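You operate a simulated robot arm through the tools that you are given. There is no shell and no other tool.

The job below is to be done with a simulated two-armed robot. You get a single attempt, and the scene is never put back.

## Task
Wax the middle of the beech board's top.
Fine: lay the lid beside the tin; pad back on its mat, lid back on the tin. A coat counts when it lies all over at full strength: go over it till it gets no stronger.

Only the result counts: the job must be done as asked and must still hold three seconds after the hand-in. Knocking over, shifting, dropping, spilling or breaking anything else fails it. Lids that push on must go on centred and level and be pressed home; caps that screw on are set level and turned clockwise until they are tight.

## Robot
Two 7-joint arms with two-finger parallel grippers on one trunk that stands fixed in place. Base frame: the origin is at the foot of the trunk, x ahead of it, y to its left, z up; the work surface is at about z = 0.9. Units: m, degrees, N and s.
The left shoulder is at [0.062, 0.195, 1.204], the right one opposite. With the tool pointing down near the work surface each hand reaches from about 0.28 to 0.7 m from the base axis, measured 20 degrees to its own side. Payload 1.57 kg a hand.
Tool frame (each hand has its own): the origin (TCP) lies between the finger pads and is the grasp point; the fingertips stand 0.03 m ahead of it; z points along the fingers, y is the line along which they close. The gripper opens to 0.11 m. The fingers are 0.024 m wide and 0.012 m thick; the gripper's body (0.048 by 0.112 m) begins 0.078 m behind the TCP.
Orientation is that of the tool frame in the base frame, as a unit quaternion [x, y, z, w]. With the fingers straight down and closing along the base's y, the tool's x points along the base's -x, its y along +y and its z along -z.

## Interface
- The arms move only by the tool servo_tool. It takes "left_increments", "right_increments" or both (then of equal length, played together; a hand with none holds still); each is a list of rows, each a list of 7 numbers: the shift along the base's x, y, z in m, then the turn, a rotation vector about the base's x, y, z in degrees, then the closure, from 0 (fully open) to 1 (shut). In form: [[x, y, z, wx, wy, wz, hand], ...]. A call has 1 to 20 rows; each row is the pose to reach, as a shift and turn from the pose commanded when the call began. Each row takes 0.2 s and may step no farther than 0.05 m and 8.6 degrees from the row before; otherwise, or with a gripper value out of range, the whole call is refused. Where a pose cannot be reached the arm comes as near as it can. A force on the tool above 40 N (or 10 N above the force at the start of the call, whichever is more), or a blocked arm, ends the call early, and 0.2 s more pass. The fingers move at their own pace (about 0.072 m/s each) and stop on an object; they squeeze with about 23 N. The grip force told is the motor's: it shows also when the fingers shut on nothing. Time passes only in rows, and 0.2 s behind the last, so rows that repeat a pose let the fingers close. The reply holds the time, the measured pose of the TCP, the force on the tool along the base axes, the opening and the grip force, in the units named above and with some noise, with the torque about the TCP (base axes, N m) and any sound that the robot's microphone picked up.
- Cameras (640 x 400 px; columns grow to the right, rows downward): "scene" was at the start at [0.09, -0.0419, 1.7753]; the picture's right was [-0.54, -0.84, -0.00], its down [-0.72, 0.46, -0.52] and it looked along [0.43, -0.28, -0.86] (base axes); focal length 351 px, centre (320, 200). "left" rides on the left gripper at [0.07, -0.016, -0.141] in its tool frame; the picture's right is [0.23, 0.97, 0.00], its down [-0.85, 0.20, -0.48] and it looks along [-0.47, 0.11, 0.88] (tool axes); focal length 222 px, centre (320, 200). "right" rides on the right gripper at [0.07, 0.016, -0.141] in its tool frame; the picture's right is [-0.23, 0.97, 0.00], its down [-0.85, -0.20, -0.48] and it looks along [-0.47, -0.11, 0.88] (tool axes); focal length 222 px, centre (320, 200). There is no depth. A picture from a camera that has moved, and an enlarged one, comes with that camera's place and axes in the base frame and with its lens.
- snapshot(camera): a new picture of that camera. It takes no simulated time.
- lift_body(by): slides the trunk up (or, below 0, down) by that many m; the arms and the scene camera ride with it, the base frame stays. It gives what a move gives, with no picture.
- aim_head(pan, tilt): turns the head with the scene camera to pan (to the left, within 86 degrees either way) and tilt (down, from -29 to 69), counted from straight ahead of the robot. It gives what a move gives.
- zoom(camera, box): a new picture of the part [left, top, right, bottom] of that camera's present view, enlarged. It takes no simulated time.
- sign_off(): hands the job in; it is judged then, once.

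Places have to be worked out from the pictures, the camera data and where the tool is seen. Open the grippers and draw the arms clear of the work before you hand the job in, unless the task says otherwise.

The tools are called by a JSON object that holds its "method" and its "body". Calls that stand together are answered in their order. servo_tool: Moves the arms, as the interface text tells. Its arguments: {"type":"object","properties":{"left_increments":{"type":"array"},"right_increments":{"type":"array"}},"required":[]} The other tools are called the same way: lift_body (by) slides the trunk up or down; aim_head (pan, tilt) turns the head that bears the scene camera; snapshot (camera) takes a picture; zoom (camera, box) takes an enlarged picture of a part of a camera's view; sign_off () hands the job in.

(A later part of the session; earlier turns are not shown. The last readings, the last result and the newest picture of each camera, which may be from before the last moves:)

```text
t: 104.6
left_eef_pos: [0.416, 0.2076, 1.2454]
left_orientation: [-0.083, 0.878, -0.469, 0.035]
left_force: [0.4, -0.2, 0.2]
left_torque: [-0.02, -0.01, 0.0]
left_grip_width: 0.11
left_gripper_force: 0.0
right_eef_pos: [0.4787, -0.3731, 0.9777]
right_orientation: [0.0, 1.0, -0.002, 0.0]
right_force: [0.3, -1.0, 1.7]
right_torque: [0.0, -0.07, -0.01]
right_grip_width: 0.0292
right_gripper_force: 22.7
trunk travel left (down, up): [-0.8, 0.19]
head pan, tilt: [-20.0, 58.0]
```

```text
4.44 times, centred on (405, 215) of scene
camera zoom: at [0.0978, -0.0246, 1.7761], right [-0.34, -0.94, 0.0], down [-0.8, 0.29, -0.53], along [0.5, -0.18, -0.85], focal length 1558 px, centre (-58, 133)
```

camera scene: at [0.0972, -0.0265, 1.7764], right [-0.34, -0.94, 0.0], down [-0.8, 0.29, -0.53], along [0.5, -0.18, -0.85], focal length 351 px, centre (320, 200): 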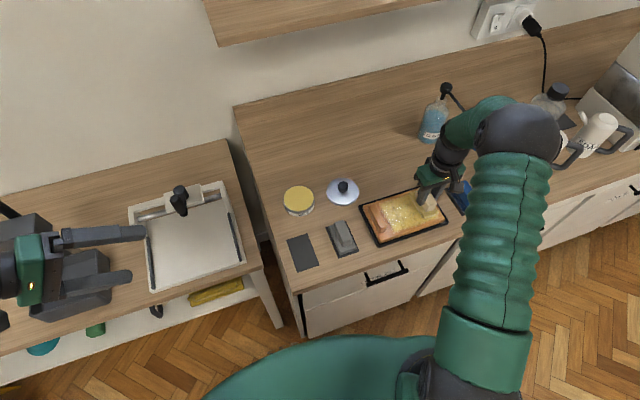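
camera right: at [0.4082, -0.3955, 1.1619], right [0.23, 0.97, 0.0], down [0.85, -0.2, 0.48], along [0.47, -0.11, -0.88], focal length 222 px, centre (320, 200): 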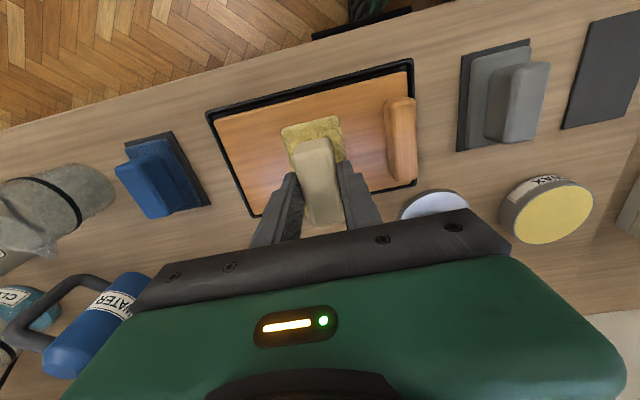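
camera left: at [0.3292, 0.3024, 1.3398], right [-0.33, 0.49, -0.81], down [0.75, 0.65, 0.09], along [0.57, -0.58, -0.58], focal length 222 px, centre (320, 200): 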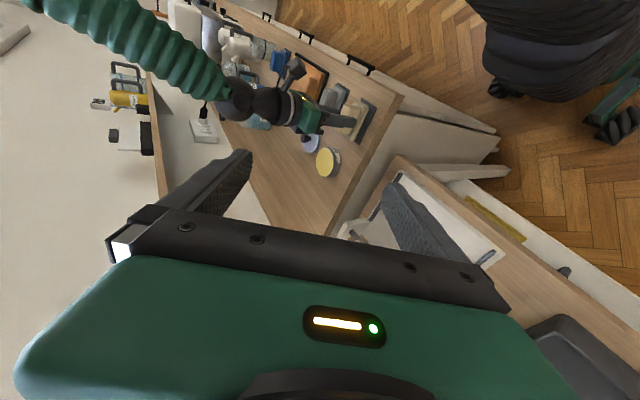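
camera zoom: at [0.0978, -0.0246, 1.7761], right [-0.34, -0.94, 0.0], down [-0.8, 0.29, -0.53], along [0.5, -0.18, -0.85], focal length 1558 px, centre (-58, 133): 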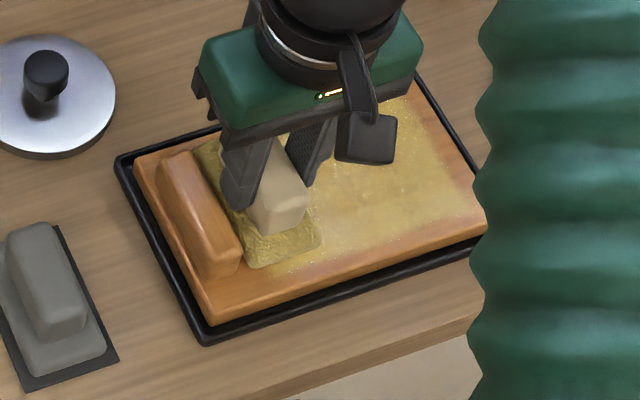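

I add denser passes near this end with ~1 mm more pressure, so the +y part gets the same number of passes as the rest.

{"method": "servo_tool", "body": {"right_increments": [[0, 0, -0.001, 0, 0, 0, 1], [0, -0.015, -0.001, 0, 0, 0, 1], [0, -0.03, -0.001, 0, 0, 0, 1], [0, -0.045, -0.001, 0, 0, 0, 1], [0, -0.03, -0.001, 0, 0, 0, 1], [0, -0.015, -0.001, 0, 0, 0, 1], [0, 0, -0.001, 0, 0, 0, 1], [0.006, -0.01, -0.001, 0, 0, 0, 1], [0.006, -0.025, -0.001, 0, 0, 0, 1], [0.006, -0.04, -0.001, 0, 0, 0, 1], [0.006, -0.055, -0.001, 0, 0, 0, 1], [0.006, -0.07, -0.001, 0, 0, 0, 1], [0.006, -0.085, -0.001, 0, 0, 0, 1], [0.006, -0.1, -0.001, 0, 0, 0, 1], [-0.006, -0.1, -0.001, 0, 0, 0, 1], [-0.006, -0.08, -0.001, 0, 0, 0, 1], [-0.006, -0.06, -0.001, 0, 0, 0, 1], [-0.006, -0.04, -0.001, 0, 0, 0, 1], [-0.006, -0.02, -0.001, 0, 0, 0, 1], [-0.006, 0, -0.001, 0, 0, 0, 1]]}}

{"method": "servo_tool", "body": {"right_increments": [[0.006, 0, 0, 0, 0, 0, 1], [0.006, -0.018, 0, 0, 0, 0, 1], [0.006, -0.036, 0, 0, 0, 0, 1], [0.006, -0.054, 0, 0, 0, 0, 1], [0.006, -0.072, 0, 0, 0, 0, 1], [0.006, -0.09, 0, 0, 0, 0, 1], [0.006, -0.104, 0, 0, 0, 0, 1], [0.006, -0.104, 0.02, 0, 0, 0, 1], [0.006, -0.104, 0.06, 0, 0, 0, 1], [0.006, -0.12, 0.09, 0, 0, 0, 1], [0.006, -0.14, 0.12, 0, 0, 0, 1]]}}

{"method": "zoom", "body": {"camera": "scene", "box": [345, 170, 465, 260]}}

{"method": "zoom", "body": {"camera": "right", "box": [280, 30, 600, 260]}}

```text
t: 108.8
left_eef_pos: [0.4136, 0.2052, 1.2488]
left_orientation: [-0.083, 0.878, -0.47, 0.036]
left_force: [-1.1, 0.0, 0.0]
left_torque: [0.0, 0.01, 0.03]
left_grip_width: 0.1097
left_gripper_force: 0.1
right_eef_pos: [0.4713, -0.3747, 0.9763]
right_orientation: [0.0, 1.0, -0.003, 0.003]
right_force: [-0.5, -14.1, 32.6]
right_torque: [-0.38, -0.08, -0.02]
right_grip_width: 0.029
right_gripper_force: 22.7
trunk travel left (down, up): [-0.8, 0.19]
head pan, tilt: [-20.0, 58.0]
```

```text
t: 111.2
left_eef_pos: [0.4149, 0.2065, 1.247]
left_orientation: [-0.083, 0.878, -0.47, 0.035]
left_force: [0.5, 0.3, 0.2]
left_torque: [0.0, 0.02, 0.01]
left_grip_width: 0.1099
left_gripper_force: 0.2
right_eef_pos: [0.4775, -0.5146, 1.0943]
right_orientation: [-0.001, 1.0, -0.001, -0.001]
right_force: [-0.1, 0.0, 0.0]
right_torque: [0.0, 0.0, -0.01]
right_grip_width: 0.0293
right_gripper_force: 23.1
trunk travel left (down, up): [-0.8, 0.19]
head pan, tilt: [-20.0, 58.0]
```

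```text
4.44 times, centred on (405, 215) of scene
camera zoom: at [0.0977, -0.0257, 1.7762], right [-0.34, -0.94, 0.0], down [-0.8, 0.29, -0.53], along [0.5, -0.18, -0.85], focal length 1558 px, centre (-58, 133)
```

zoom: 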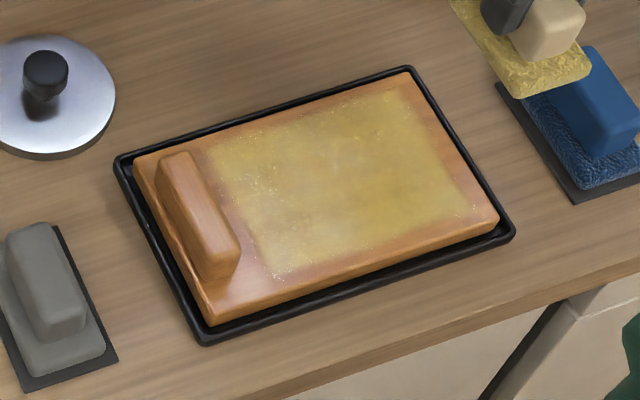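

```text
1.74 times, centred on (440, 145) of right
camera zoom: at [0.4078, -0.4974, 1.2347], right [0.23, 0.97, 0.0], down [0.86, -0.2, 0.48], along [0.47, -0.11, -0.88], focal length 386 px, centre (111, 296)
```

zoom: 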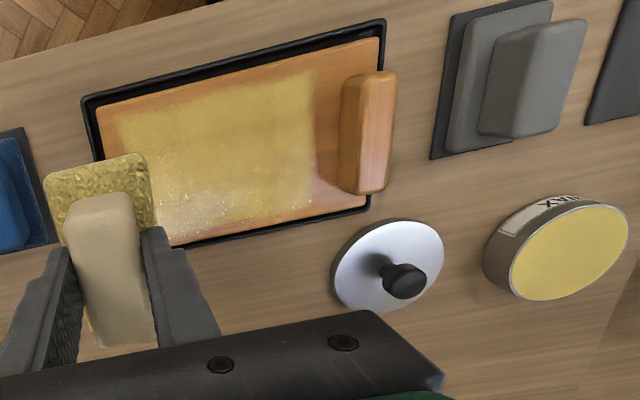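

The board is unobstructed: a broad film covers the middle; board and tray haven't moved. I zoom in to judge evenness.

{"method": "zoom", "body": {"camera": "scene", "box": [370, 185, 445, 242]}}

{"method": "zoom", "body": {"camera": "left", "box": [275, 45, 345, 125]}}

{"method": "zoom", "body": {"camera": "right", "box": [330, 40, 520, 180]}}

```text
7.02 times, centred on (408, 214) of scene
camera zoom: at [0.0977, -0.0257, 1.7762], right [-0.34, -0.94, 0.0], down [-0.8, 0.29, -0.53], along [0.5, -0.18, -0.85], focal length 2461 px, centre (-294, 105)
```

zoom: 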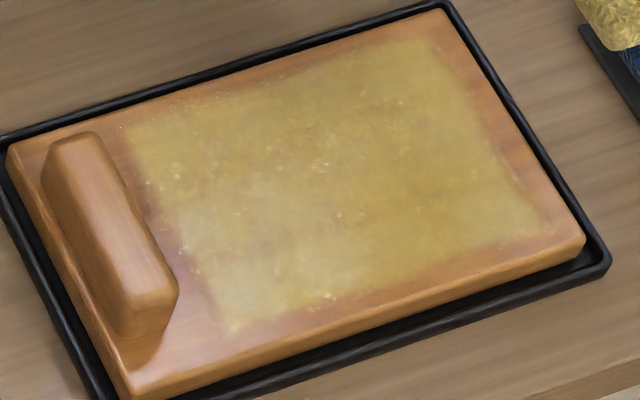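

```text
5.00 times, centred on (310, 85) of left
camera zoom: at [0.3296, 0.3004, 1.3401], right [-0.33, 0.49, -0.81], down [0.75, 0.65, 0.09], along [0.57, -0.58, -0.59], focal length 1111 px, centre (370, 775)
```

zoom: 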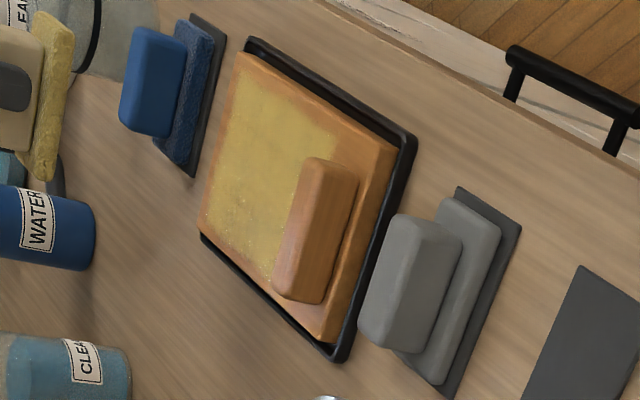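

```text
2.86 times, centred on (425, 110) of right
camera zoom: at [0.4078, -0.4974, 1.2347], right [0.23, 0.97, 0.0], down [0.86, -0.2, 0.48], along [0.47, -0.11, -0.88], focal length 635 px, centre (20, 457)
```

zoom: 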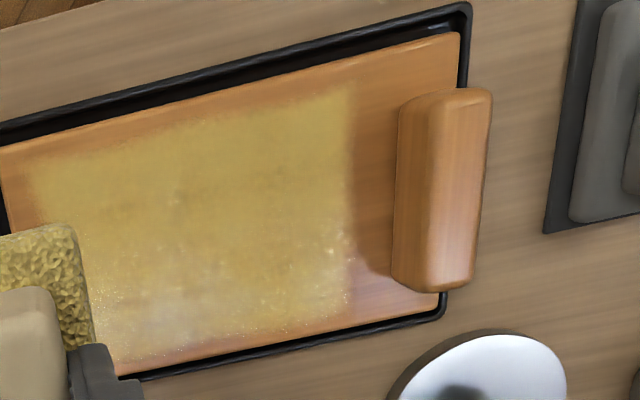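

The film is even; it spans x≈0.432–0.532 and y≈−0.358…−0.50. To be safe I'll run extra passes nearer both long edges (pad centre x 0.467 and 0.491, sole staying on the board) and once more up to y≈−0.372 by the block.

{"method": "servo_tool", "body": {"right_increments": [[-0.006, 0.03, -0.03, 0, 0, 0, 1], [-0.0115, 0.053, -0.07, 0, 0, 0, 1], [-0.0115, 0.053, -0.105, 0, 0, 0, 1], [-0.0115, 0.053, -0.116, 0, 0, 0, 1], [-0.0115, 0.053, -0.119, 0, 0, 0, 1], [-0.0115, 0.068, -0.119, 0, 0, 0, 1], [-0.0115, 0.083, -0.119, 0, 0, 0, 1], [-0.0115, 0.098, -0.119, 0, 0, 0, 1], [-0.0115, 0.113, -0.119, 0, 0, 0, 1], [-0.0115, 0.128, -0.119, 0, 0, 0, 1], [-0.0115, 0.142, -0.119, 0, 0, 0, 1], [-0.0115, 0.128, -0.119, 0, 0, 0, 1], [-0.0115, 0.113, -0.119, 0, 0, 0, 1], [-0.0115, 0.098, -0.119, 0, 0, 0, 1], [-0.0115, 0.083, -0.119, 0, 0, 0, 1], [-0.0115, 0.068, -0.119, 0, 0, 0, 1], [-0.0115, 0.053, -0.119, 0, 0, 0, 1], [-0.0115, 0.04, -0.119, 0, 0, 0, 1]]}}

{"method": "zoom", "body": {"camera": "right", "box": [180, 30, 560, 260]}}

```text
t: 115.0
left_eef_pos: [0.4162, 0.2059, 1.2476]
left_orientation: [-0.082, 0.878, -0.47, 0.035]
left_force: [0.4, -0.3, 0.0]
left_torque: [-0.02, 0.01, -0.02]
left_grip_width: 0.11
left_gripper_force: 0.1
right_eef_pos: [0.4657, -0.4737, 0.9747]
right_orientation: [-0.001, 1.0, -0.002, 0.0]
right_force: [0.0, 1.2, 2.0]
right_torque: [0.13, -0.01, -0.01]
right_grip_width: 0.0294
right_gripper_force: 23.1
trunk travel left (down, up): [-0.8, 0.19]
head pan, tilt: [-20.0, 58.0]
```

```text
1.68 times, centred on (370, 145) of right
camera zoom: at [0.3968, -0.4568, 1.1163], right [0.23, 0.97, 0.0], down [0.85, -0.2, 0.48], along [0.47, -0.11, -0.88], focal length 374 px, centre (236, 293)
```

zoom: 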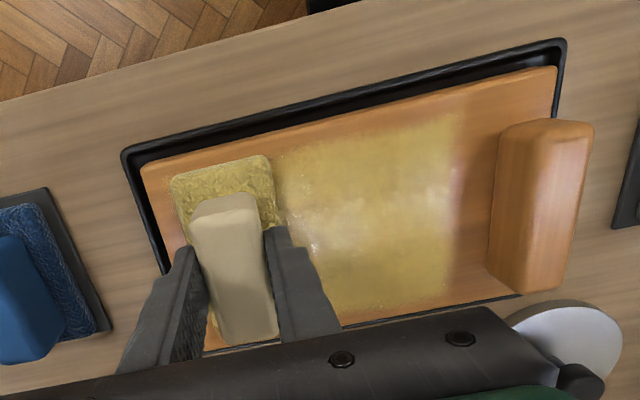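

Only 2 N here (the pad has probably slid up a few mm in the grip), so I press 1 mm more and do the passes along the far long edge (x≈0.490).

{"method": "servo_tool", "body": {"right_increments": [[0.012, 0, -0.0005, 0, 0, 0, 1], [0.0235, 0, -0.001, 0, 0, 0, 1], [0.0235, 0.016, -0.001, 0, 0, 0, 1], [0.0235, 0.032, -0.001, 0, 0, 0, 1], [0.0235, 0.048, -0.001, 0, 0, 0, 1], [0.0235, 0.064, -0.001, 0, 0, 0, 1], [0.0235, 0.08, -0.001, 0, 0, 0, 1], [0.0235, 0.101, -0.001, 0, 0, 0, 1], [0.0235, 0.085, -0.001, 0, 0, 0, 1], [0.0235, 0.069, -0.001, 0, 0, 0, 1], [0.0235, 0.053, -0.001, 0, 0, 0, 1], [0.0235, 0.037, -0.001, 0, 0, 0, 1], [0.0235, 0.02, -0.001, 0, 0, 0, 1], [0.0235, 0.003, -0.001, 0, 0, 0, 1], [0.012, 0.003, -0.001, 0, 0, 0, 1], [0.012, 0.022, -0.001, 0, 0, 0, 1], [0.012, 0.042, -0.001, 0, 0, 0, 1], [0.012, 0.062, -0.001, 0, 0, 0, 1], [0.012, 0.082, -0.001, 0, 0, 0, 1], [0.012, 0.101, -0.001, 0, 0, 0, 1]]}}

{"method": "zoom", "body": {"camera": "right", "box": [120, 30, 500, 260]}}

```text
t: 119.2
left_eef_pos: [0.4134, 0.2061, 1.248]
left_orientation: [-0.083, 0.878, -0.47, 0.036]
left_force: [-0.7, 0.6, 0.0]
left_torque: [-0.02, 0.0, 0.02]
left_grip_width: 0.1103
left_gripper_force: 0.1
right_eef_pos: [0.4796, -0.3736, 0.9751]
right_orientation: [0.0, 1.0, -0.002, 0.001]
right_force: [1.5, -8.7, 21.0]
right_torque: [-0.2, -0.13, -0.01]
right_grip_width: 0.0291
right_gripper_force: 22.9
trunk travel left (down, up): [-0.8, 0.19]
head pan, tilt: [-20.0, 58.0]
```

```text
1.68 times, centred on (310, 145) of right
camera zoom: at [0.4091, -0.3566, 1.1158], right [0.23, 0.97, 0.0], down [0.85, -0.2, 0.48], along [0.47, -0.11, -0.88], focal length 374 px, centre (337, 293)
```

zoom: 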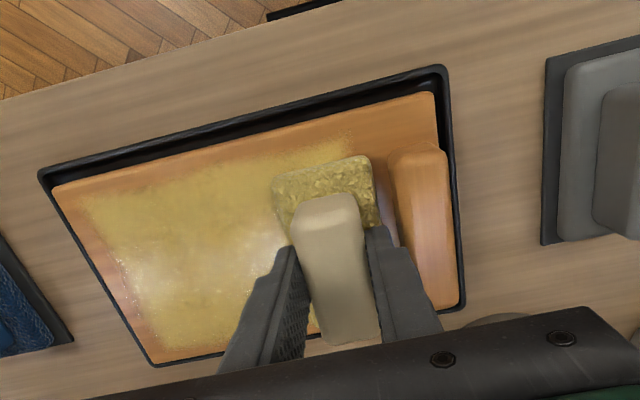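

More film laid near the edges. I lift away to −y and compare the coat with the previous picture.

{"method": "servo_tool", "body": {"right_increments": [[0, -0.01, 0.005, 0, 0, 0, 1], [0, -0.02, 0.03, 0, 0, 0, 1], [0, -0.05, 0.06, 0, 0, 0, 1], [0, -0.09, 0.09, 0, 0, 0, 1], [0, -0.14, 0.12, 0, 0, 0, 1]]}}

{"method": "zoom", "body": {"camera": "scene", "box": [370, 185, 445, 242]}}

{"method": "zoom", "body": {"camera": "right", "box": [330, 40, 520, 180]}}

{"method": "zoom", "body": {"camera": "left", "box": [235, 35, 345, 125]}}

```text
refused: row 5 steps farther than a row can; nothing moved
```

```text
7.02 times, centred on (408, 214) of scene
camera zoom: at [0.0941, -0.0259, 1.7765], right [-0.34, -0.94, 0.0], down [-0.8, 0.29, -0.53], along [0.5, -0.18, -0.85], focal length 2461 px, centre (-294, 105)
```

zoom: 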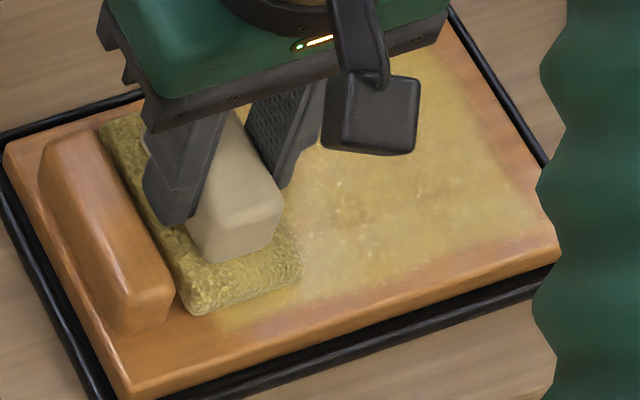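

```text
2.86 times, centred on (425, 110) of right
camera zoom: at [0.4091, -0.3566, 1.1158], right [0.23, 0.97, 0.0], down [0.85, -0.2, 0.48], along [0.47, -0.11, -0.88], focal length 635 px, centre (20, 457)
```

zoom: 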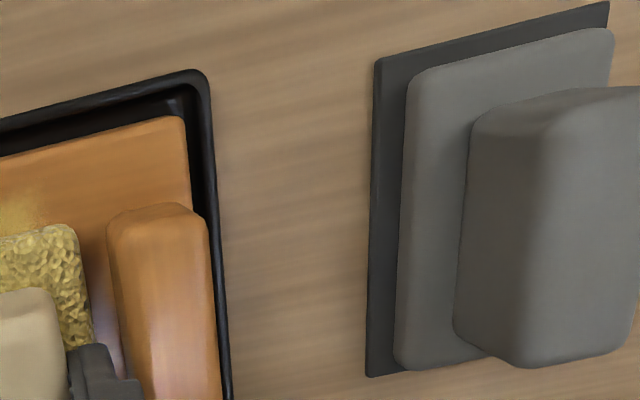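

```text
4.44 times, centred on (290, 80) of left
camera zoom: at [0.328, 0.3002, 1.3407], right [-0.33, 0.49, -0.81], down [0.75, 0.65, 0.09], along [0.57, -0.58, -0.59], focal length 987 px, centre (453, 733)
```

zoom: 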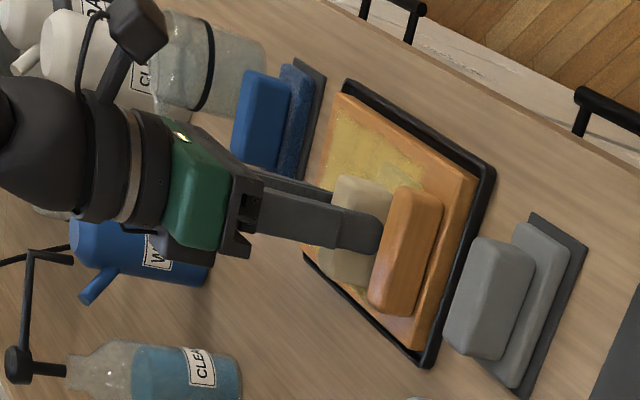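

A row was too long. I do one more gentle full stroke toward −y and lift there for the comparison view.

{"method": "servo_tool", "body": {"right_increments": [[0, 0, 0.001, 0, 0, 0, 1], [0, -0.016, 0.0005, 0, 0, 0, 1], [0, -0.032, 0, 0, 0, 0, 1], [0, -0.048, 0, 0, 0, 0, 1], [0, -0.064, -0.0005, 0, 0, 0, 1], [0, -0.08, -0.001, 0, 0, 0, 1], [0, -0.1, -0.001, 0, 0, 0, 1], [0, -0.1, 0.01, 0, 0, 0, 1], [0, -0.1, 0.05, 0, 0, 0, 1], [0, -0.115, 0.09, 0, 0, 0, 1], [0, -0.14, 0.12, 0, 0, 0, 1]]}}

{"method": "zoom", "body": {"camera": "scene", "box": [370, 185, 445, 242]}}

{"method": "zoom", "body": {"camera": "right", "box": [330, 40, 520, 180]}}

{"method": "zoom", "body": {"camera": "left", "box": [235, 35, 345, 125]}}

```text
t: 121.6
left_eef_pos: [0.4163, 0.2061, 1.2464]
left_orientation: [-0.083, 0.878, -0.47, 0.036]
left_force: [0.1, 0.0, 0.1]
left_torque: [-0.01, 0.01, 0.02]
left_grip_width: 0.1101
left_gripper_force: 0.0
right_eef_pos: [0.4802, -0.5134, 1.0945]
right_orientation: [0.0, 1.0, -0.001, 0.0]
right_force: [-0.3, 0.2, -1.0]
right_torque: [0.05, 0.03, -0.05]
right_grip_width: 0.029
right_gripper_force: 22.5
trunk travel left (down, up): [-0.8, 0.19]
head pan, tilt: [-20.0, 58.0]
```

```text
7.02 times, centred on (408, 214) of scene
camera zoom: at [0.0979, -0.0254, 1.7762], right [-0.34, -0.94, 0.0], down [-0.8, 0.29, -0.53], along [0.5, -0.18, -0.85], focal length 2461 px, centre (-294, 105)
```

zoom: 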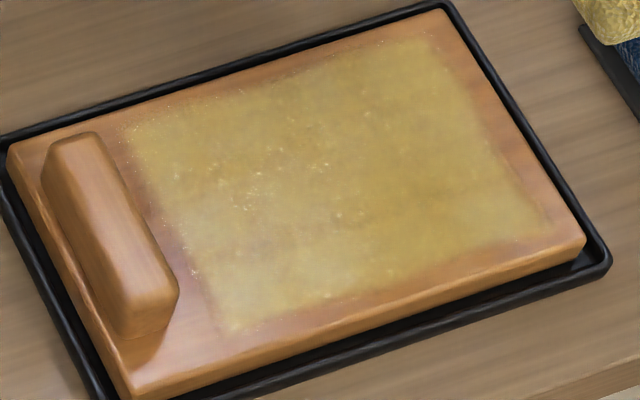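

```text
2.86 times, centred on (425, 110) of right
camera zoom: at [0.41, -0.4955, 1.2357], right [0.23, 0.97, 0.0], down [0.86, -0.2, 0.48], along [0.47, -0.11, -0.88], focal length 635 px, centre (20, 457)
```

zoom: 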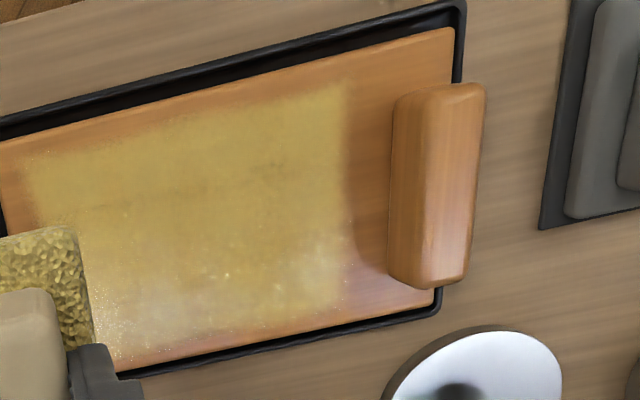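

```text
4.44 times, centred on (290, 80) of left
camera zoom: at [0.33, 0.3006, 1.3399], right [-0.33, 0.49, -0.81], down [0.75, 0.65, 0.09], along [0.57, -0.58, -0.59], focal length 987 px, centre (453, 733)
```

zoom: 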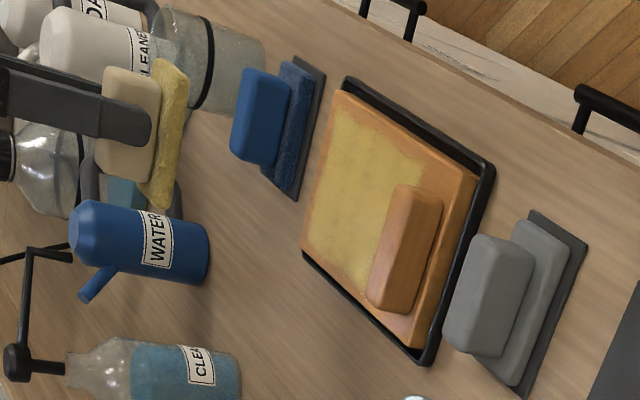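

Comparing with the earlier picture, the film no longer gets visibly stronger. To rule out that the pad was merely running dry, I'll recharge once more and make a final full set of passes. Carrying the pad to the tin.

{"method": "servo_tool", "body": {"right_increments": [[0.012, 0.044, 0, 0, 0, 0, 1], [0.024, 0.088, 0, 0, 0, 0, 1], [0.036, 0.132, 0, 0, 0, 0, 1], [0.05, 0.176, 0, 0, 0, 0, 1], [0.064, 0.22, 0, 0, 0, 0, 1], [0.08, 0.262, 0, 0, 0, 0, 1], [0.1, 0.302, -0.01, 0, 0, 0, 1], [0.12, 0.338, -0.03, 0, 0, 0, 1], [0.1385, 0.366, -0.06, 0, 0, 0, 1], [0.1385, 0.366, -0.09, 0, 0, 0, 1], [0.1385, 0.366, -0.1, 0, 0, 0, 1]]}}

{"method": "zoom", "body": {"camera": "left", "box": [280, 110, 380, 200]}}

{"method": "zoom", "body": {"camera": "right", "box": [0, 0, 420, 230]}}

```text
t: 124.0
left_eef_pos: [0.4155, 0.2074, 1.2473]
left_orientation: [-0.083, 0.878, -0.47, 0.035]
left_force: [0.0, 0.2, 0.6]
left_torque: [0.01, 0.02, 0.03]
left_grip_width: 0.1099
left_gripper_force: 0.1
right_eef_pos: [0.6181, -0.1448, 0.9941]
right_orientation: [0.001, 1.0, -0.002, 0.0]
right_force: [0.0, 0.8, -0.3]
right_torque: [0.0, -0.01, 0.02]
right_grip_width: 0.0291
right_gripper_force: 22.8
trunk travel left (down, up): [-0.8, 0.19]
head pan, tilt: [-20.0, 58.0]
```

```text
4.44 times, centred on (330, 155) of left
camera zoom: at [0.3295, 0.3014, 1.34], right [-0.33, 0.49, -0.81], down [0.75, 0.65, 0.09], along [0.57, -0.58, -0.59], focal length 987 px, centre (276, 400)
```

zoom: 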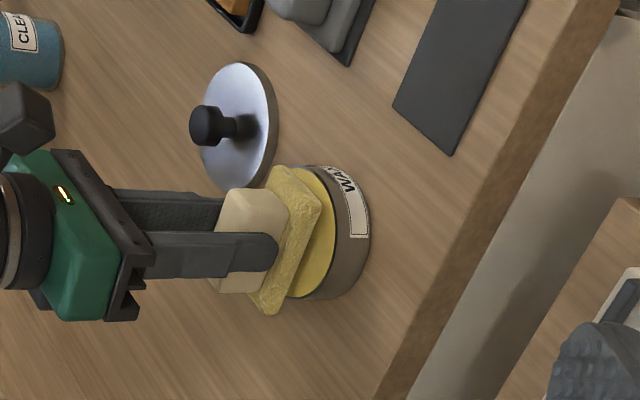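

```text
1.52 times, centred on (210, 115) of right
camera zoom: at [0.5484, -0.1274, 1.1347], right [0.23, 0.97, 0.0], down [0.85, -0.2, 0.48], along [0.47, -0.11, -0.88], focal length 338 px, centre (488, 330)
```

zoom: 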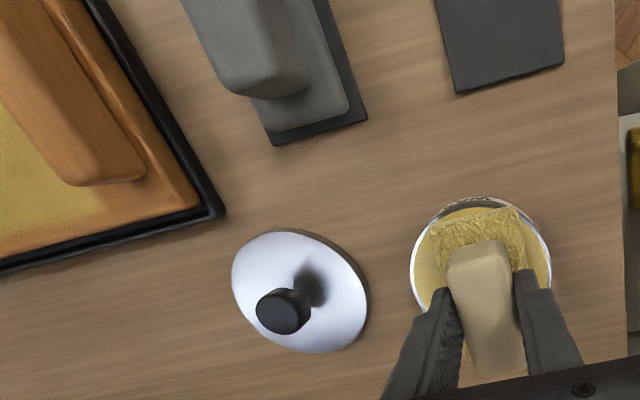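

I correct 3 mm in y and lower onto the wax to light contact.

{"method": "servo_tool", "body": {"right_increments": [[0, -0.003, -0.006, 0, 0, 0, 1], [0, -0.003, -0.01, 0, 0, 0, 1], [0, -0.003, -0.0125, 0, 0, 0, 1], [0, -0.003, -0.0145, 0, 0, 0, 1]]}}

{"method": "zoom", "body": {"camera": "left", "box": [290, 120, 370, 190]}}

```text
t: 125.0
left_eef_pos: [0.4137, 0.2079, 1.2473]
left_orientation: [-0.083, 0.878, -0.471, 0.037]
left_force: [0.0, 0.5, 0.1]
left_torque: [0.04, 0.02, 0.05]
left_grip_width: 0.1101
left_gripper_force: 0.0
right_eef_pos: [0.6185, -0.1481, 0.9832]
right_orientation: [0.001, 1.0, -0.003, 0.004]
right_force: [2.9, -1.1, 21.8]
right_torque: [0.23, 0.61, 0.03]
right_grip_width: 0.0292
right_gripper_force: 22.7
trunk travel left (down, up): [-0.8, 0.19]
head pan, tilt: [-20.0, 58.0]
```

```text
5.71 times, centred on (330, 155) of left
camera zoom: at [0.3276, 0.3022, 1.3408], right [-0.33, 0.49, -0.81], down [0.75, 0.65, 0.09], along [0.57, -0.58, -0.58], focal length 1269 px, centre (263, 457)
```

zoom: 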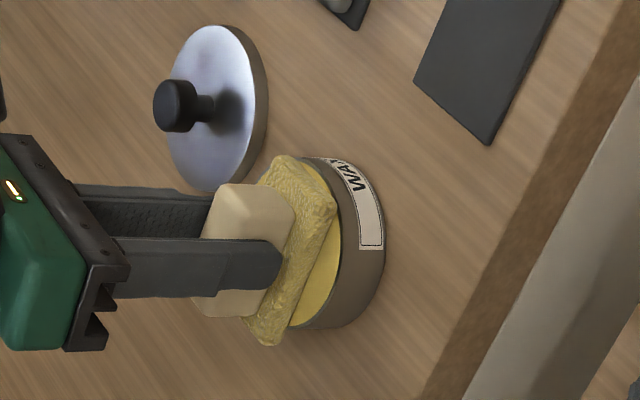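

Recharged. I lift and return to hover over the board middle.

{"method": "servo_tool", "body": {"right_increments": [[0, 0, 0.01, 0, 0, 0, 1], [0, 0, 0.04, 0, 0, 0, 1], [0, 0, 0.075, 0, 0, 0, 1], [-0.02, -0.038, 0.075, 0, 0, 0, 1], [-0.04, -0.076, 0.075, 0, 0, 0, 1], [-0.06, -0.114, 0.075, 0, 0, 0, 1], [-0.08, -0.152, 0.075, 0, 0, 0, 1], [-0.1, -0.19, 0.075, 0, 0, 0, 1], [-0.12, -0.228, 0.07, 0, 0, 0, 1], [-0.1395, -0.264, 0.055, 0, 0, 0, 1], [-0.1395, -0.264, 0.025, 0, 0, 0, 1], [-0.1395, -0.264, 0.004, 0, 0, 0, 1], [-0.1395, -0.264, -0.003, 0, 0, 0, 1]]}}

```text
t: 127.8
left_eef_pos: [0.415, 0.207, 1.2473]
left_orientation: [-0.083, 0.878, -0.47, 0.036]
left_force: [-0.1, -0.5, -0.2]
left_torque: [0.01, 0.0, 0.0]
left_grip_width: 0.1101
left_gripper_force: 0.0
right_eef_pos: [0.4785, -0.4143, 0.9768]
right_orientation: [0.0, 1.0, -0.001, 0.001]
right_force: [0.9, -0.3, -0.7]
right_torque: [0.03, 0.04, 0.03]
right_grip_width: 0.0292
right_gripper_force: 23.2
trunk travel left (down, up): [-0.8, 0.19]
head pan, tilt: [-20.0, 58.0]
```

Just above the surface. I press gently to establish the contact force.

{"method": "servo_tool", "body": {"right_increments": [[0, 0, -0.0015, 0, 0, 0, 1], [0, 0.004, -0.003, 0, 0, 0, 1]]}}

```text
t: 128.4
left_eef_pos: [0.4158, 0.2059, 1.2479]
left_orientation: [-0.082, 0.878, -0.469, 0.037]
left_force: [0.1, -0.8, -0.3]
left_torque: [-0.04, -0.01, 0.03]
left_grip_width: 0.1099
left_gripper_force: 0.1
right_eef_pos: [0.4788, -0.4108, 0.9735]
right_orientation: [-0.001, 1.0, -0.003, 0.001]
right_force: [0.7, -4.3, 8.5]
right_torque: [0.04, -0.02, -0.01]
right_grip_width: 0.0291
right_gripper_force: 22.8
trunk travel left (down, up): [-0.8, 0.19]
head pan, tilt: [-20.0, 58.0]
```

8.5 N contact. Final set: full-length strokes at three x offsets.

{"method": "servo_tool", "body": {"right_increments": [[0, 0.018, 0, 0, 0, 0, 1], [0, 0.037, 0.0005, 0, 0, 0, 1], [0.008, 0.037, 0.0005, 0, 0, 0, 1], [0.008, 0.02, 0, 0, 0, 0, 1], [0.008, 0.003, 0, 0, 0, 0, 1], [0.008, -0.015, 0, 0, 0, 0, 1], [0.008, -0.033, 0, 0, 0, 0, 1], [0.008, -0.051, -0.0003, 0, 0, 0, 1], [0.008, -0.07, -0.0005, 0, 0, 0, 1], [-0.008, -0.07, -0.0005, 0, 0, 0, 1], [-0.008, -0.052, -0.0003, 0, 0, 0, 1], [-0.008, -0.034, 0, 0, 0, 0, 1], [-0.008, -0.016, 0, 0, 0, 0, 1], [-0.008, 0.002, 0, 0, 0, 0, 1], [-0.008, 0.02, 0, 0, 0, 0, 1], [-0.008, 0.037, 0.0005, 0, 0, 0, 1], [0, 0.037, 0.0005, 0, 0, 0, 1], [0, 0.02, 0, 0, 0, 0, 1], [0, 0.002, 0, 0, 0, 0, 1], [0, -0.016, 0, 0, 0, 0, 1]]}}

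{"method": "zoom", "body": {"camera": "scene", "box": [345, 170, 465, 260]}}

```text
t: 132.6
left_eef_pos: [0.4147, 0.2072, 1.2473]
left_orientation: [-0.083, 0.878, -0.471, 0.035]
left_force: [0.7, -0.1, 0.6]
left_torque: [0.02, 0.01, 0.02]
left_grip_width: 0.1098
left_gripper_force: 0.0
right_eef_pos: [0.4772, -0.4259, 0.9745]
right_orientation: [-0.001, 1.0, -0.002, 0.001]
right_force: [-0.9, 4.1, 8.1]
right_torque: [0.25, 0.15, -0.09]
right_grip_width: 0.029
right_gripper_force: 23.2
trunk travel left (down, up): [-0.8, 0.19]
head pan, tilt: [-20.0, 58.0]
```

```text
4.44 times, centred on (405, 215) of scene
camera zoom: at [0.096, -0.0238, 1.7765], right [-0.34, -0.94, 0.0], down [-0.8, 0.29, -0.53], along [0.5, -0.18, -0.85], focal length 1558 px, centre (-58, 133)
```

zoom: 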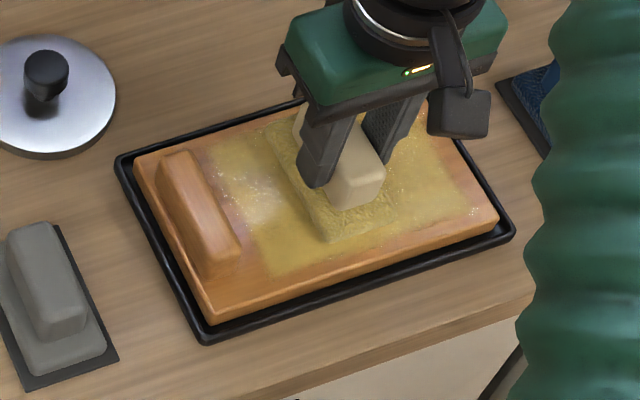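

One more set of strokes, then I lift to −y for a final look.

{"method": "servo_tool", "body": {"right_increments": [[0.005, -0.018, 0, 0, 0, 0, 1], [0.005, -0.036, 0, 0, 0, 0, 1], [0.005, -0.054, -0.0003, 0, 0, 0, 1], [0.005, -0.036, 0, 0, 0, 0, 1], [0.005, -0.018, 0, 0, 0, 0, 1], [0.005, 0, 0, 0, 0, 0, 1], [0.005, 0.018, 0, 0, 0, 0, 1], [0.005, 0.036, 0, 0, 0, 0, 1], [0.005, 0.053, 0.0005, 0, 0, 0, 1], [-0.005, 0.053, 0.0005, 0, 0, 0, 1], [-0.005, 0.036, 0, 0, 0, 0, 1], [-0.005, 0.018, 0, 0, 0, 0, 1], [-0.005, 0, 0, 0, 0, 0, 1], [-0.005, -0.018, 0, 0, 0, 0, 1], [-0.005, -0.036, 0, 0, 0, 0, 1], [-0.005, -0.054, -0.0003, 0, 0, 0, 1], [-0.005, -0.054, 0.01, 0, 0, 0, 1], [-0.005, -0.054, 0.05, 0, 0, 0, 1], [-0.005, -0.075, 0.09, 0, 0, 0, 1], [-0.005, -0.095, 0.12, 0, 0, 0, 1]]}}

{"method": "zoom", "body": {"camera": "scene", "box": [370, 185, 445, 242]}}

{"method": "zoom", "body": {"camera": "right", "box": [330, 40, 520, 180]}}

{"method": "snapshot", "body": {"camera": "scene"}}

```text
t: 136.8
left_eef_pos: [0.4165, 0.205, 1.2475]
left_orientation: [-0.082, 0.878, -0.47, 0.035]
left_force: [-0.4, 0.1, -0.2]
left_torque: [-0.01, 0.0, 0.01]
left_grip_width: 0.11
left_gripper_force: 0.0
right_eef_pos: [0.4752, -0.5205, 1.094]
right_orientation: [-0.001, 1.0, -0.001, 0.0]
right_force: [-0.6, 0.0, -0.7]
right_torque: [0.01, 0.0, -0.01]
right_grip_width: 0.029
right_gripper_force: 22.7
trunk travel left (down, up): [-0.8, 0.19]
head pan, tilt: [-20.0, 58.0]
```

```text
7.02 times, centred on (408, 214) of scene
camera zoom: at [0.0981, -0.0261, 1.7762], right [-0.34, -0.94, 0.0], down [-0.8, 0.29, -0.53], along [0.5, -0.18, -0.85], focal length 2461 px, centre (-294, 105)
```

zoom: 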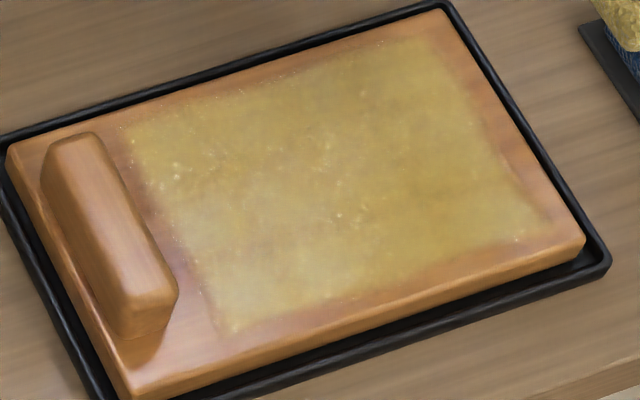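

```text
2.86 times, centred on (425, 110) of right
camera zoom: at [0.4046, -0.5034, 1.2334], right [0.23, 0.97, 0.0], down [0.86, -0.2, 0.48], along [0.47, -0.11, -0.88], focal length 635 px, centre (20, 457)
```

zoom: 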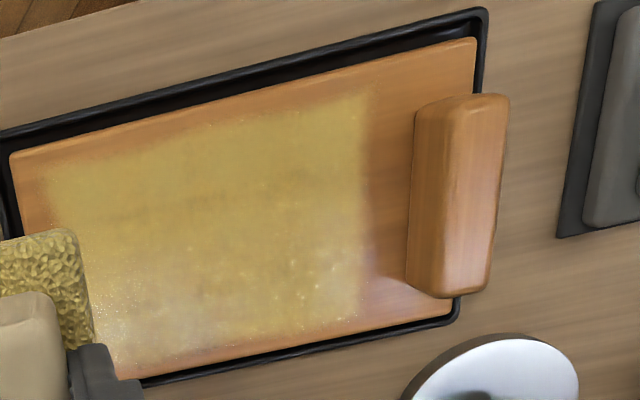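

```text
taken
camera scene: at [0.0981, -0.0261, 1.7762], right [-0.34, -0.94, 0.0], down [-0.8, 0.29, -0.53], along [0.5, -0.18, -0.85], focal length 351 px, centre (320, 200)
```

scene: 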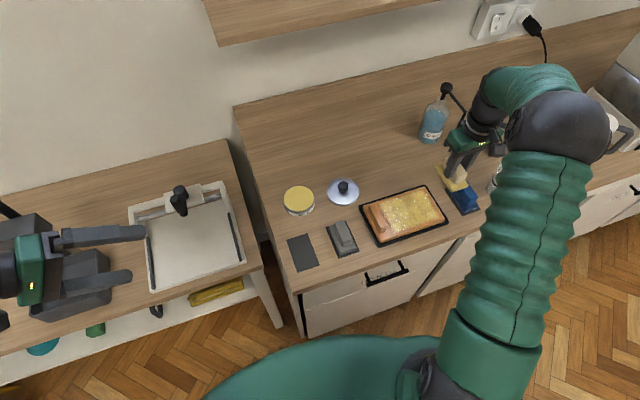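

The film's extent and colour no longer change: it is saturated. Now I return the pad to its mat: carry it back to hover over (0.468,-0.108).

{"method": "servo_tool", "body": {"right_increments": [[0, 0.045, 0, 0, 0, 0, 1], [0, 0.09, 0, 0, 0, 0, 1], [0, 0.135, 0, 0, 0, 0, 1], [0, 0.18, 0, 0, 0, 0, 1], [-0.002, 0.225, 0, 0, 0, 0, 1], [-0.004, 0.27, 0, 0, 0, 0, 1], [-0.006, 0.315, -0.01, 0, 0, 0, 1], [-0.007, 0.355, -0.03, 0, 0, 0, 1], [-0.007, 0.39, -0.06, 0, 0, 0, 1], [-0.007, 0.412, -0.09, 0, 0, 0, 1], [-0.007, 0.412, -0.11, 0, 0, 0, 1]]}}

{"method": "zoom", "body": {"camera": "right", "box": [220, 40, 420, 230]}}

{"method": "zoom", "body": {"camera": "scene", "box": [260, 190, 360, 280]}}

```text
t: 139.2
left_eef_pos: [0.4168, 0.2081, 1.2457]
left_orientation: [-0.083, 0.878, -0.47, 0.035]
left_force: [-0.9, 0.0, -0.3]
left_torque: [0.04, 0.05, -0.03]
left_grip_width: 0.11
left_gripper_force: 0.0
right_eef_pos: [0.4675, -0.1083, 0.9838]
right_orientation: [0.0, 1.0, -0.002, 0.001]
right_force: [0.8, 0.0, 0.5]
right_torque: [-0.02, 0.0, -0.03]
right_grip_width: 0.029
right_gripper_force: 22.9
trunk travel left (down, up): [-0.8, 0.19]
head pan, tilt: [-20.0, 58.0]
```

```text
2.11 times, centred on (320, 135) of right
camera zoom: at [0.3978, -0.0902, 1.1249], right [0.23, 0.97, 0.0], down [0.85, -0.2, 0.48], along [0.47, -0.11, -0.88], focal length 468 px, centre (320, 337)
```

zoom: 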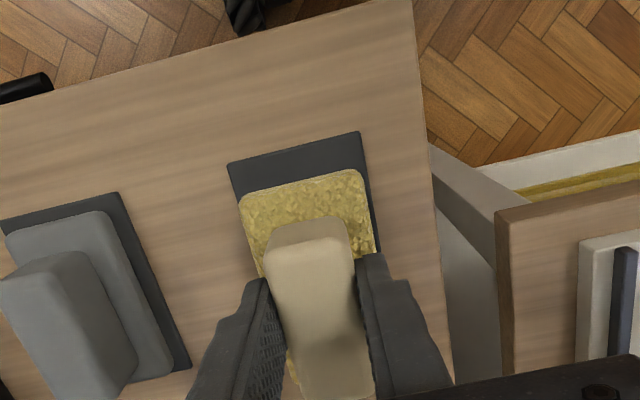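

```text
4.44 times, centred on (310, 235) of scene
camera zoom: at [0.099, -0.0232, 1.7762], right [-0.34, -0.94, 0.0], down [-0.8, 0.29, -0.53], along [0.5, -0.18, -0.85], focal length 1558 px, centre (364, 44)
```

zoom: 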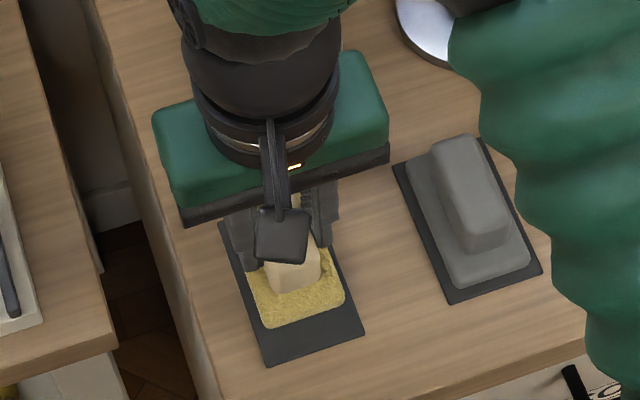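

Compared with the initial grip picture the pad has slid ~4–5 mm in +x within the fingers, so I place it with the TCP 4.5 mm further back, lowering to just above the mat and re-checking margins.

{"method": "servo_tool", "body": {"right_increments": [[-0.0045, 0, -0.01, 0, 0, 0, 1], [-0.0045, 0, -0.018, 0, 0, 0, 1], [-0.0045, 0, -0.022, 0, 0, 0, 1]]}}

{"method": "zoom", "body": {"camera": "right", "box": [220, 40, 420, 230]}}

{"method": "zoom", "body": {"camera": "scene", "box": [260, 190, 360, 280]}}

{"method": "zoom", "body": {"camera": "left", "box": [310, 80, 410, 170]}}

```text
t: 140.0
left_eef_pos: [0.4163, 0.2075, 1.2472]
left_orientation: [-0.083, 0.877, -0.471, 0.035]
left_force: [-0.1, 0.1, -0.8]
left_torque: [-0.04, -0.01, -0.03]
left_grip_width: 0.1101
left_gripper_force: 0.1
right_eef_pos: [0.4611, -0.1076, 0.9622]
right_orientation: [0.001, 1.0, -0.002, 0.001]
right_force: [0.2, 0.5, -0.9]
right_torque: [0.0, 0.02, -0.01]
right_grip_width: 0.029
right_gripper_force: 22.7
trunk travel left (down, up): [-0.8, 0.19]
head pan, tilt: [-20.0, 58.0]
```

```text
2.11 times, centred on (320, 135) of right
camera zoom: at [0.3915, -0.0904, 1.1029], right [0.23, 0.97, 0.0], down [0.85, -0.2, 0.48], along [0.47, -0.11, -0.88], focal length 468 px, centre (320, 337)
```

zoom: 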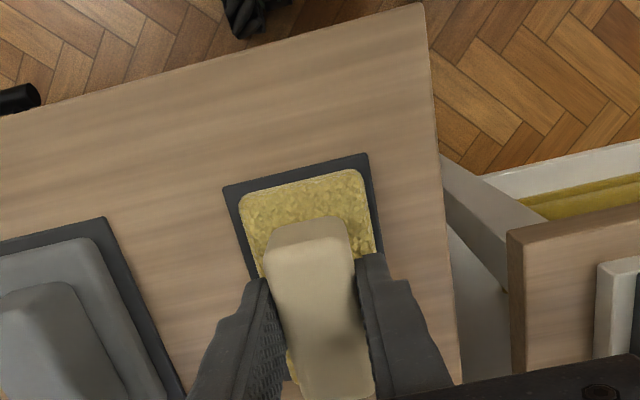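

```text
4.44 times, centred on (310, 235) of scene
camera zoom: at [0.0982, -0.0236, 1.7762], right [-0.34, -0.94, 0.0], down [-0.8, 0.29, -0.53], along [0.5, -0.18, -0.85], focal length 1558 px, centre (364, 44)
```

zoom: 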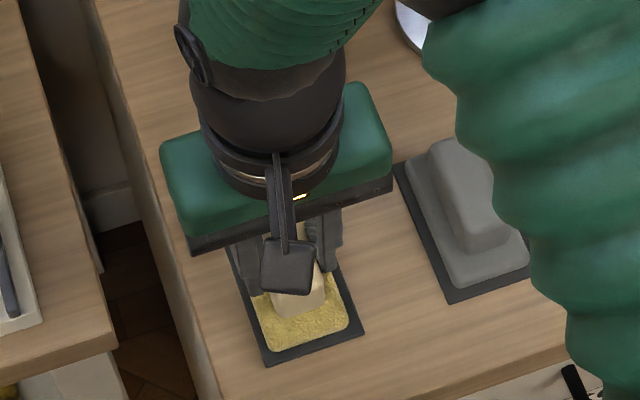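

```text
4.44 times, centred on (360, 125) of left
camera zoom: at [0.3298, 0.302, 1.3397], right [-0.33, 0.49, -0.81], down [0.75, 0.65, 0.09], along [0.57, -0.58, -0.59], focal length 987 px, centre (142, 533)
```

zoom: 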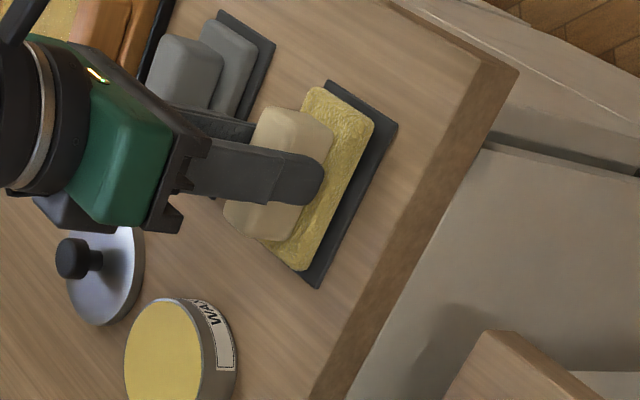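

Margins look right, perhaps 1 mm too far back/left; I nudge (+1,−1) mm and lower until the pad rests on the mat.

{"method": "servo_tool", "body": {"right_increments": [[0.001, -0.001, -0.002, 0, 0, 0, 1], [0.001, -0.001, -0.004, 0, 0, 0, 1], [0.001, -0.001, -0.006, 0, 0, 0, 1]]}}

```text
t: 140.8
left_eef_pos: [0.414, 0.208, 1.2463]
left_orientation: [-0.083, 0.878, -0.47, 0.037]
left_force: [0.5, 0.6, -0.2]
left_torque: [0.03, -0.03, -0.01]
left_grip_width: 0.1102
left_gripper_force: 0.1
right_eef_pos: [0.4627, -0.1085, 0.9564]
right_orientation: [0.0, 1.0, -0.002, 0.002]
right_force: [1.0, -0.8, 7.7]
right_torque: [0.16, 0.16, -0.02]
right_grip_width: 0.0291
right_gripper_force: 22.7
trunk travel left (down, up): [-0.8, 0.19]
head pan, tilt: [-20.0, 58.0]
```

Resting with 7.7 N. I ease off 1 mm, open the fingers and rise straight up.

{"method": "servo_tool", "body": {"right_increments": [[0, 0, 0.001, 0, 0, 0, 1], [0, 0, 0.001, 0, 0, 0, 0.6], [0, 0, 0.001, 0, 0, 0, 0.3], [0, 0, 0.001, 0, 0, 0, 0.3], [0, 0, 0.03, 0, 0, 0, 0.3], [0, 0, 0.07, 0, 0, 0, 0.3], [0.01, 0, 0.1, 0, 0, 0, 0.3]]}}

{"method": "zoom", "body": {"camera": "right", "box": [220, 60, 420, 210]}}

{"method": "zoom", "body": {"camera": "scene", "box": [260, 170, 400, 280]}}

```text
t: 142.4
left_eef_pos: [0.4167, 0.2084, 1.2468]
left_orientation: [-0.083, 0.878, -0.47, 0.036]
left_force: [0.7, -1.0, 0.6]
left_torque: [0.04, 0.03, -0.02]
left_grip_width: 0.11
left_gripper_force: 0.1
right_eef_pos: [0.4716, -0.1068, 1.0565]
right_orientation: [0.0, 1.0, -0.003, -0.001]
right_force: [-0.2, 0.3, -0.5]
right_torque: [0.01, 0.03, 0.03]
right_grip_width: 0.0769
right_gripper_force: 0.0
trunk travel left (down, up): [-0.8, 0.19]
head pan, tilt: [-20.0, 58.0]
```

```text
2.67 times, centred on (320, 135) of right
camera zoom: at [0.4029, -0.0896, 1.1968], right [0.23, 0.97, 0.0], down [0.86, -0.2, 0.48], along [0.47, -0.11, -0.88], focal length 592 px, centre (320, 373)
```

zoom: 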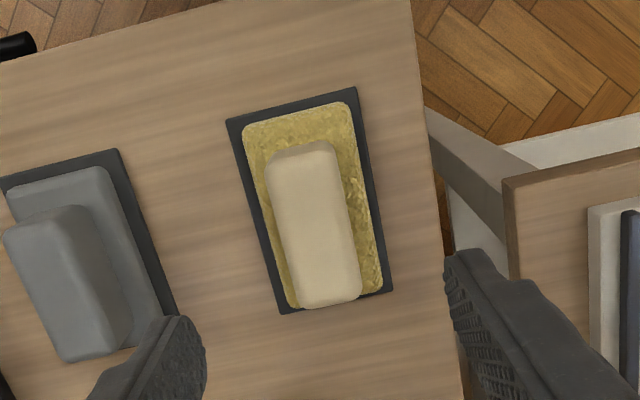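

```text
3.64 times, centred on (330, 225) of scene
camera zoom: at [0.0974, -0.0235, 1.7762], right [-0.34, -0.94, 0.0], down [-0.8, 0.29, -0.53], along [0.5, -0.18, -0.85], focal length 1275 px, centre (284, 109)
```

zoom: 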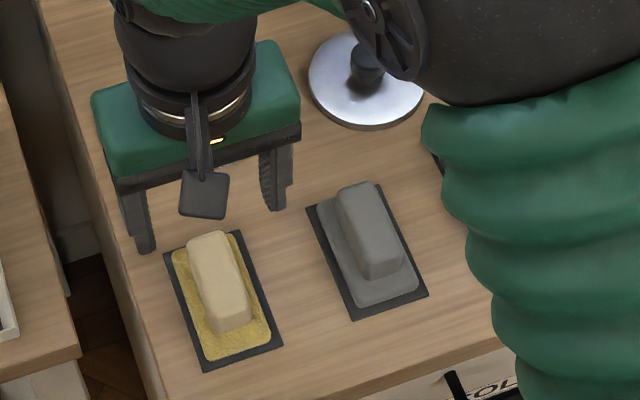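

Pad sits within its mat. Next the lid: I move the hand above it at ≈(0.612,-0.286) and check the knob.

{"method": "servo_tool", "body": {"right_increments": [[0.024, -0.03, 0, 0, 0, 0, 0.3], [0.048, -0.06, 0, 0, 0, 0, 0.3], [0.072, -0.09, 0, 0, 0, 0, 0.3], [0.096, -0.12, 0, 0, 0, 0, 0.3], [0.12, -0.15, -0.01, 0, 0, 0, 0.3], [0.14, -0.179, -0.03, 0, 0, 0, 0.3], [0.14, -0.179, -0.05, 0, 0, 0, 0.3], [0.14, -0.179, -0.05, 0, 0, 0, 0.3]]}}

{"method": "zoom", "body": {"camera": "right", "box": [220, 60, 420, 210]}}

{"method": "zoom", "body": {"camera": "right", "box": [340, 40, 520, 200]}}

{"method": "zoom", "body": {"camera": "scene", "box": [260, 150, 400, 260]}}

```text
t: 144.2
left_eef_pos: [0.4149, 0.2072, 1.2472]
left_orientation: [-0.083, 0.878, -0.47, 0.035]
left_force: [-0.3, 0.5, 0.7]
left_torque: [0.0, 0.01, -0.02]
left_grip_width: 0.1099
left_gripper_force: 0.1
right_eef_pos: [0.6129, -0.2868, 1.0062]
right_orientation: [0.0, 1.0, -0.001, 0.001]
right_force: [-0.1, -0.4, -0.7]
right_torque: [0.01, 0.05, 0.01]
right_grip_width: 0.0768
right_gripper_force: 0.0
trunk travel left (down, up): [-0.8, 0.19]
head pan, tilt: [-20.0, 58.0]
```

```text
2.67 times, centred on (320, 135) of right
camera zoom: at [0.5428, -0.2703, 1.1472], right [0.23, 0.97, 0.0], down [0.85, -0.2, 0.48], along [0.47, -0.11, -0.88], focal length 592 px, centre (320, 373)
```

zoom: 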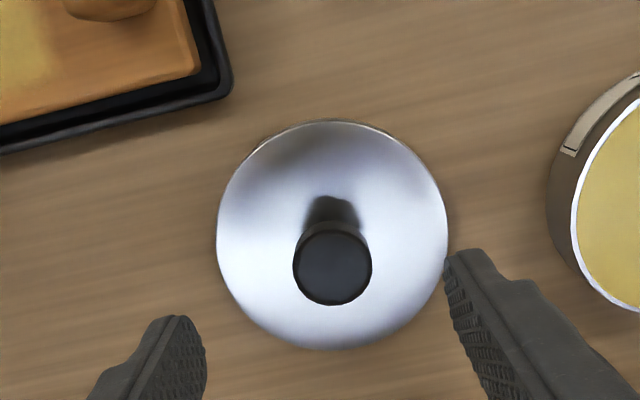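

```text
2.50 times, centred on (430, 120) of right
camera zoom: at [0.5428, -0.2703, 1.1472], right [0.23, 0.97, 0.0], down [0.85, -0.2, 0.48], along [0.47, -0.11, -0.88], focal length 555 px, centre (45, 400)
```

zoom: 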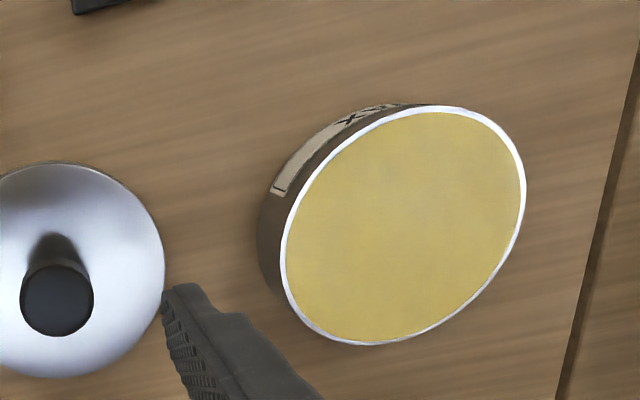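

```text
3.64 times, centred on (330, 205) of scene
camera zoom: at [0.0976, -0.0242, 1.7763], right [-0.34, -0.94, 0.0], down [-0.8, 0.29, -0.53], along [0.5, -0.18, -0.85], focal length 1275 px, centre (284, 182)
```

zoom: 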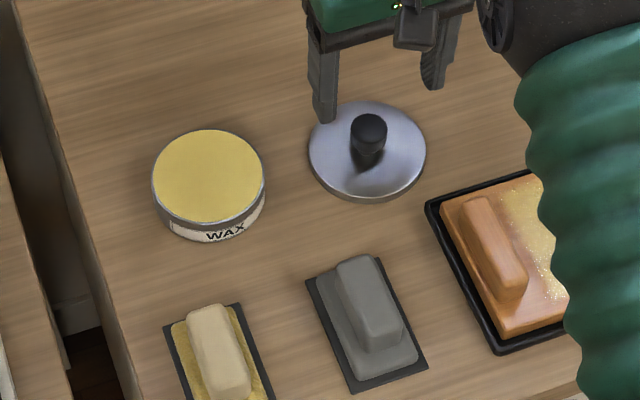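

The knob is about 4 mm to −x and 5.5 mm to +y of the tool axis. I correct, descend part way and re-check.

{"method": "servo_tool", "body": {"right_increments": [[-0.0035, 0.0055, -0.015, 0, 0, 0, 0.3], [-0.0035, 0.0055, -0.03, 0, 0, 0, 0.3], [-0.0035, 0.0055, -0.03, 0, 0, 0, 0.3]]}}

{"method": "zoom", "body": {"camera": "right", "box": [220, 80, 420, 230]}}

```text
t: 145.0
left_eef_pos: [0.4169, 0.2071, 1.2473]
left_orientation: [-0.083, 0.878, -0.469, 0.035]
left_force: [0.1, 0.5, -0.4]
left_torque: [0.01, 0.01, 0.02]
left_grip_width: 0.1098
left_gripper_force: 0.0
right_eef_pos: [0.609, -0.2833, 0.977]
right_orientation: [0.0, 1.0, -0.002, 0.0]
right_force: [0.4, 0.1, 0.4]
right_torque: [0.0, -0.03, 0.01]
right_grip_width: 0.077
right_gripper_force: 0.0
trunk travel left (down, up): [-0.8, 0.19]
head pan, tilt: [-20.0, 58.0]
```

```text
2.67 times, centred on (320, 155) of right
camera zoom: at [0.5391, -0.2654, 1.1167], right [0.23, 0.97, 0.0], down [0.85, -0.2, 0.48], along [0.47, -0.11, -0.88], focal length 592 px, centre (320, 320)
```

zoom: 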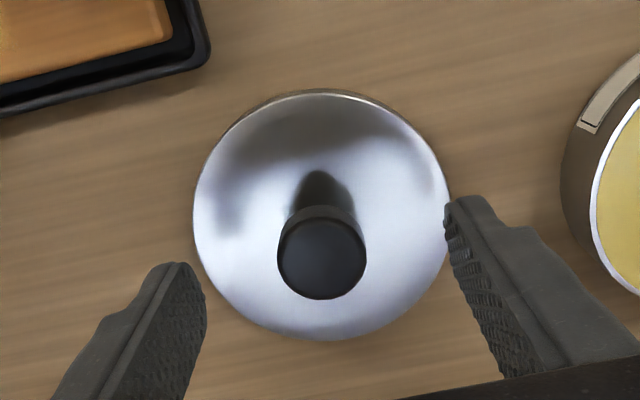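

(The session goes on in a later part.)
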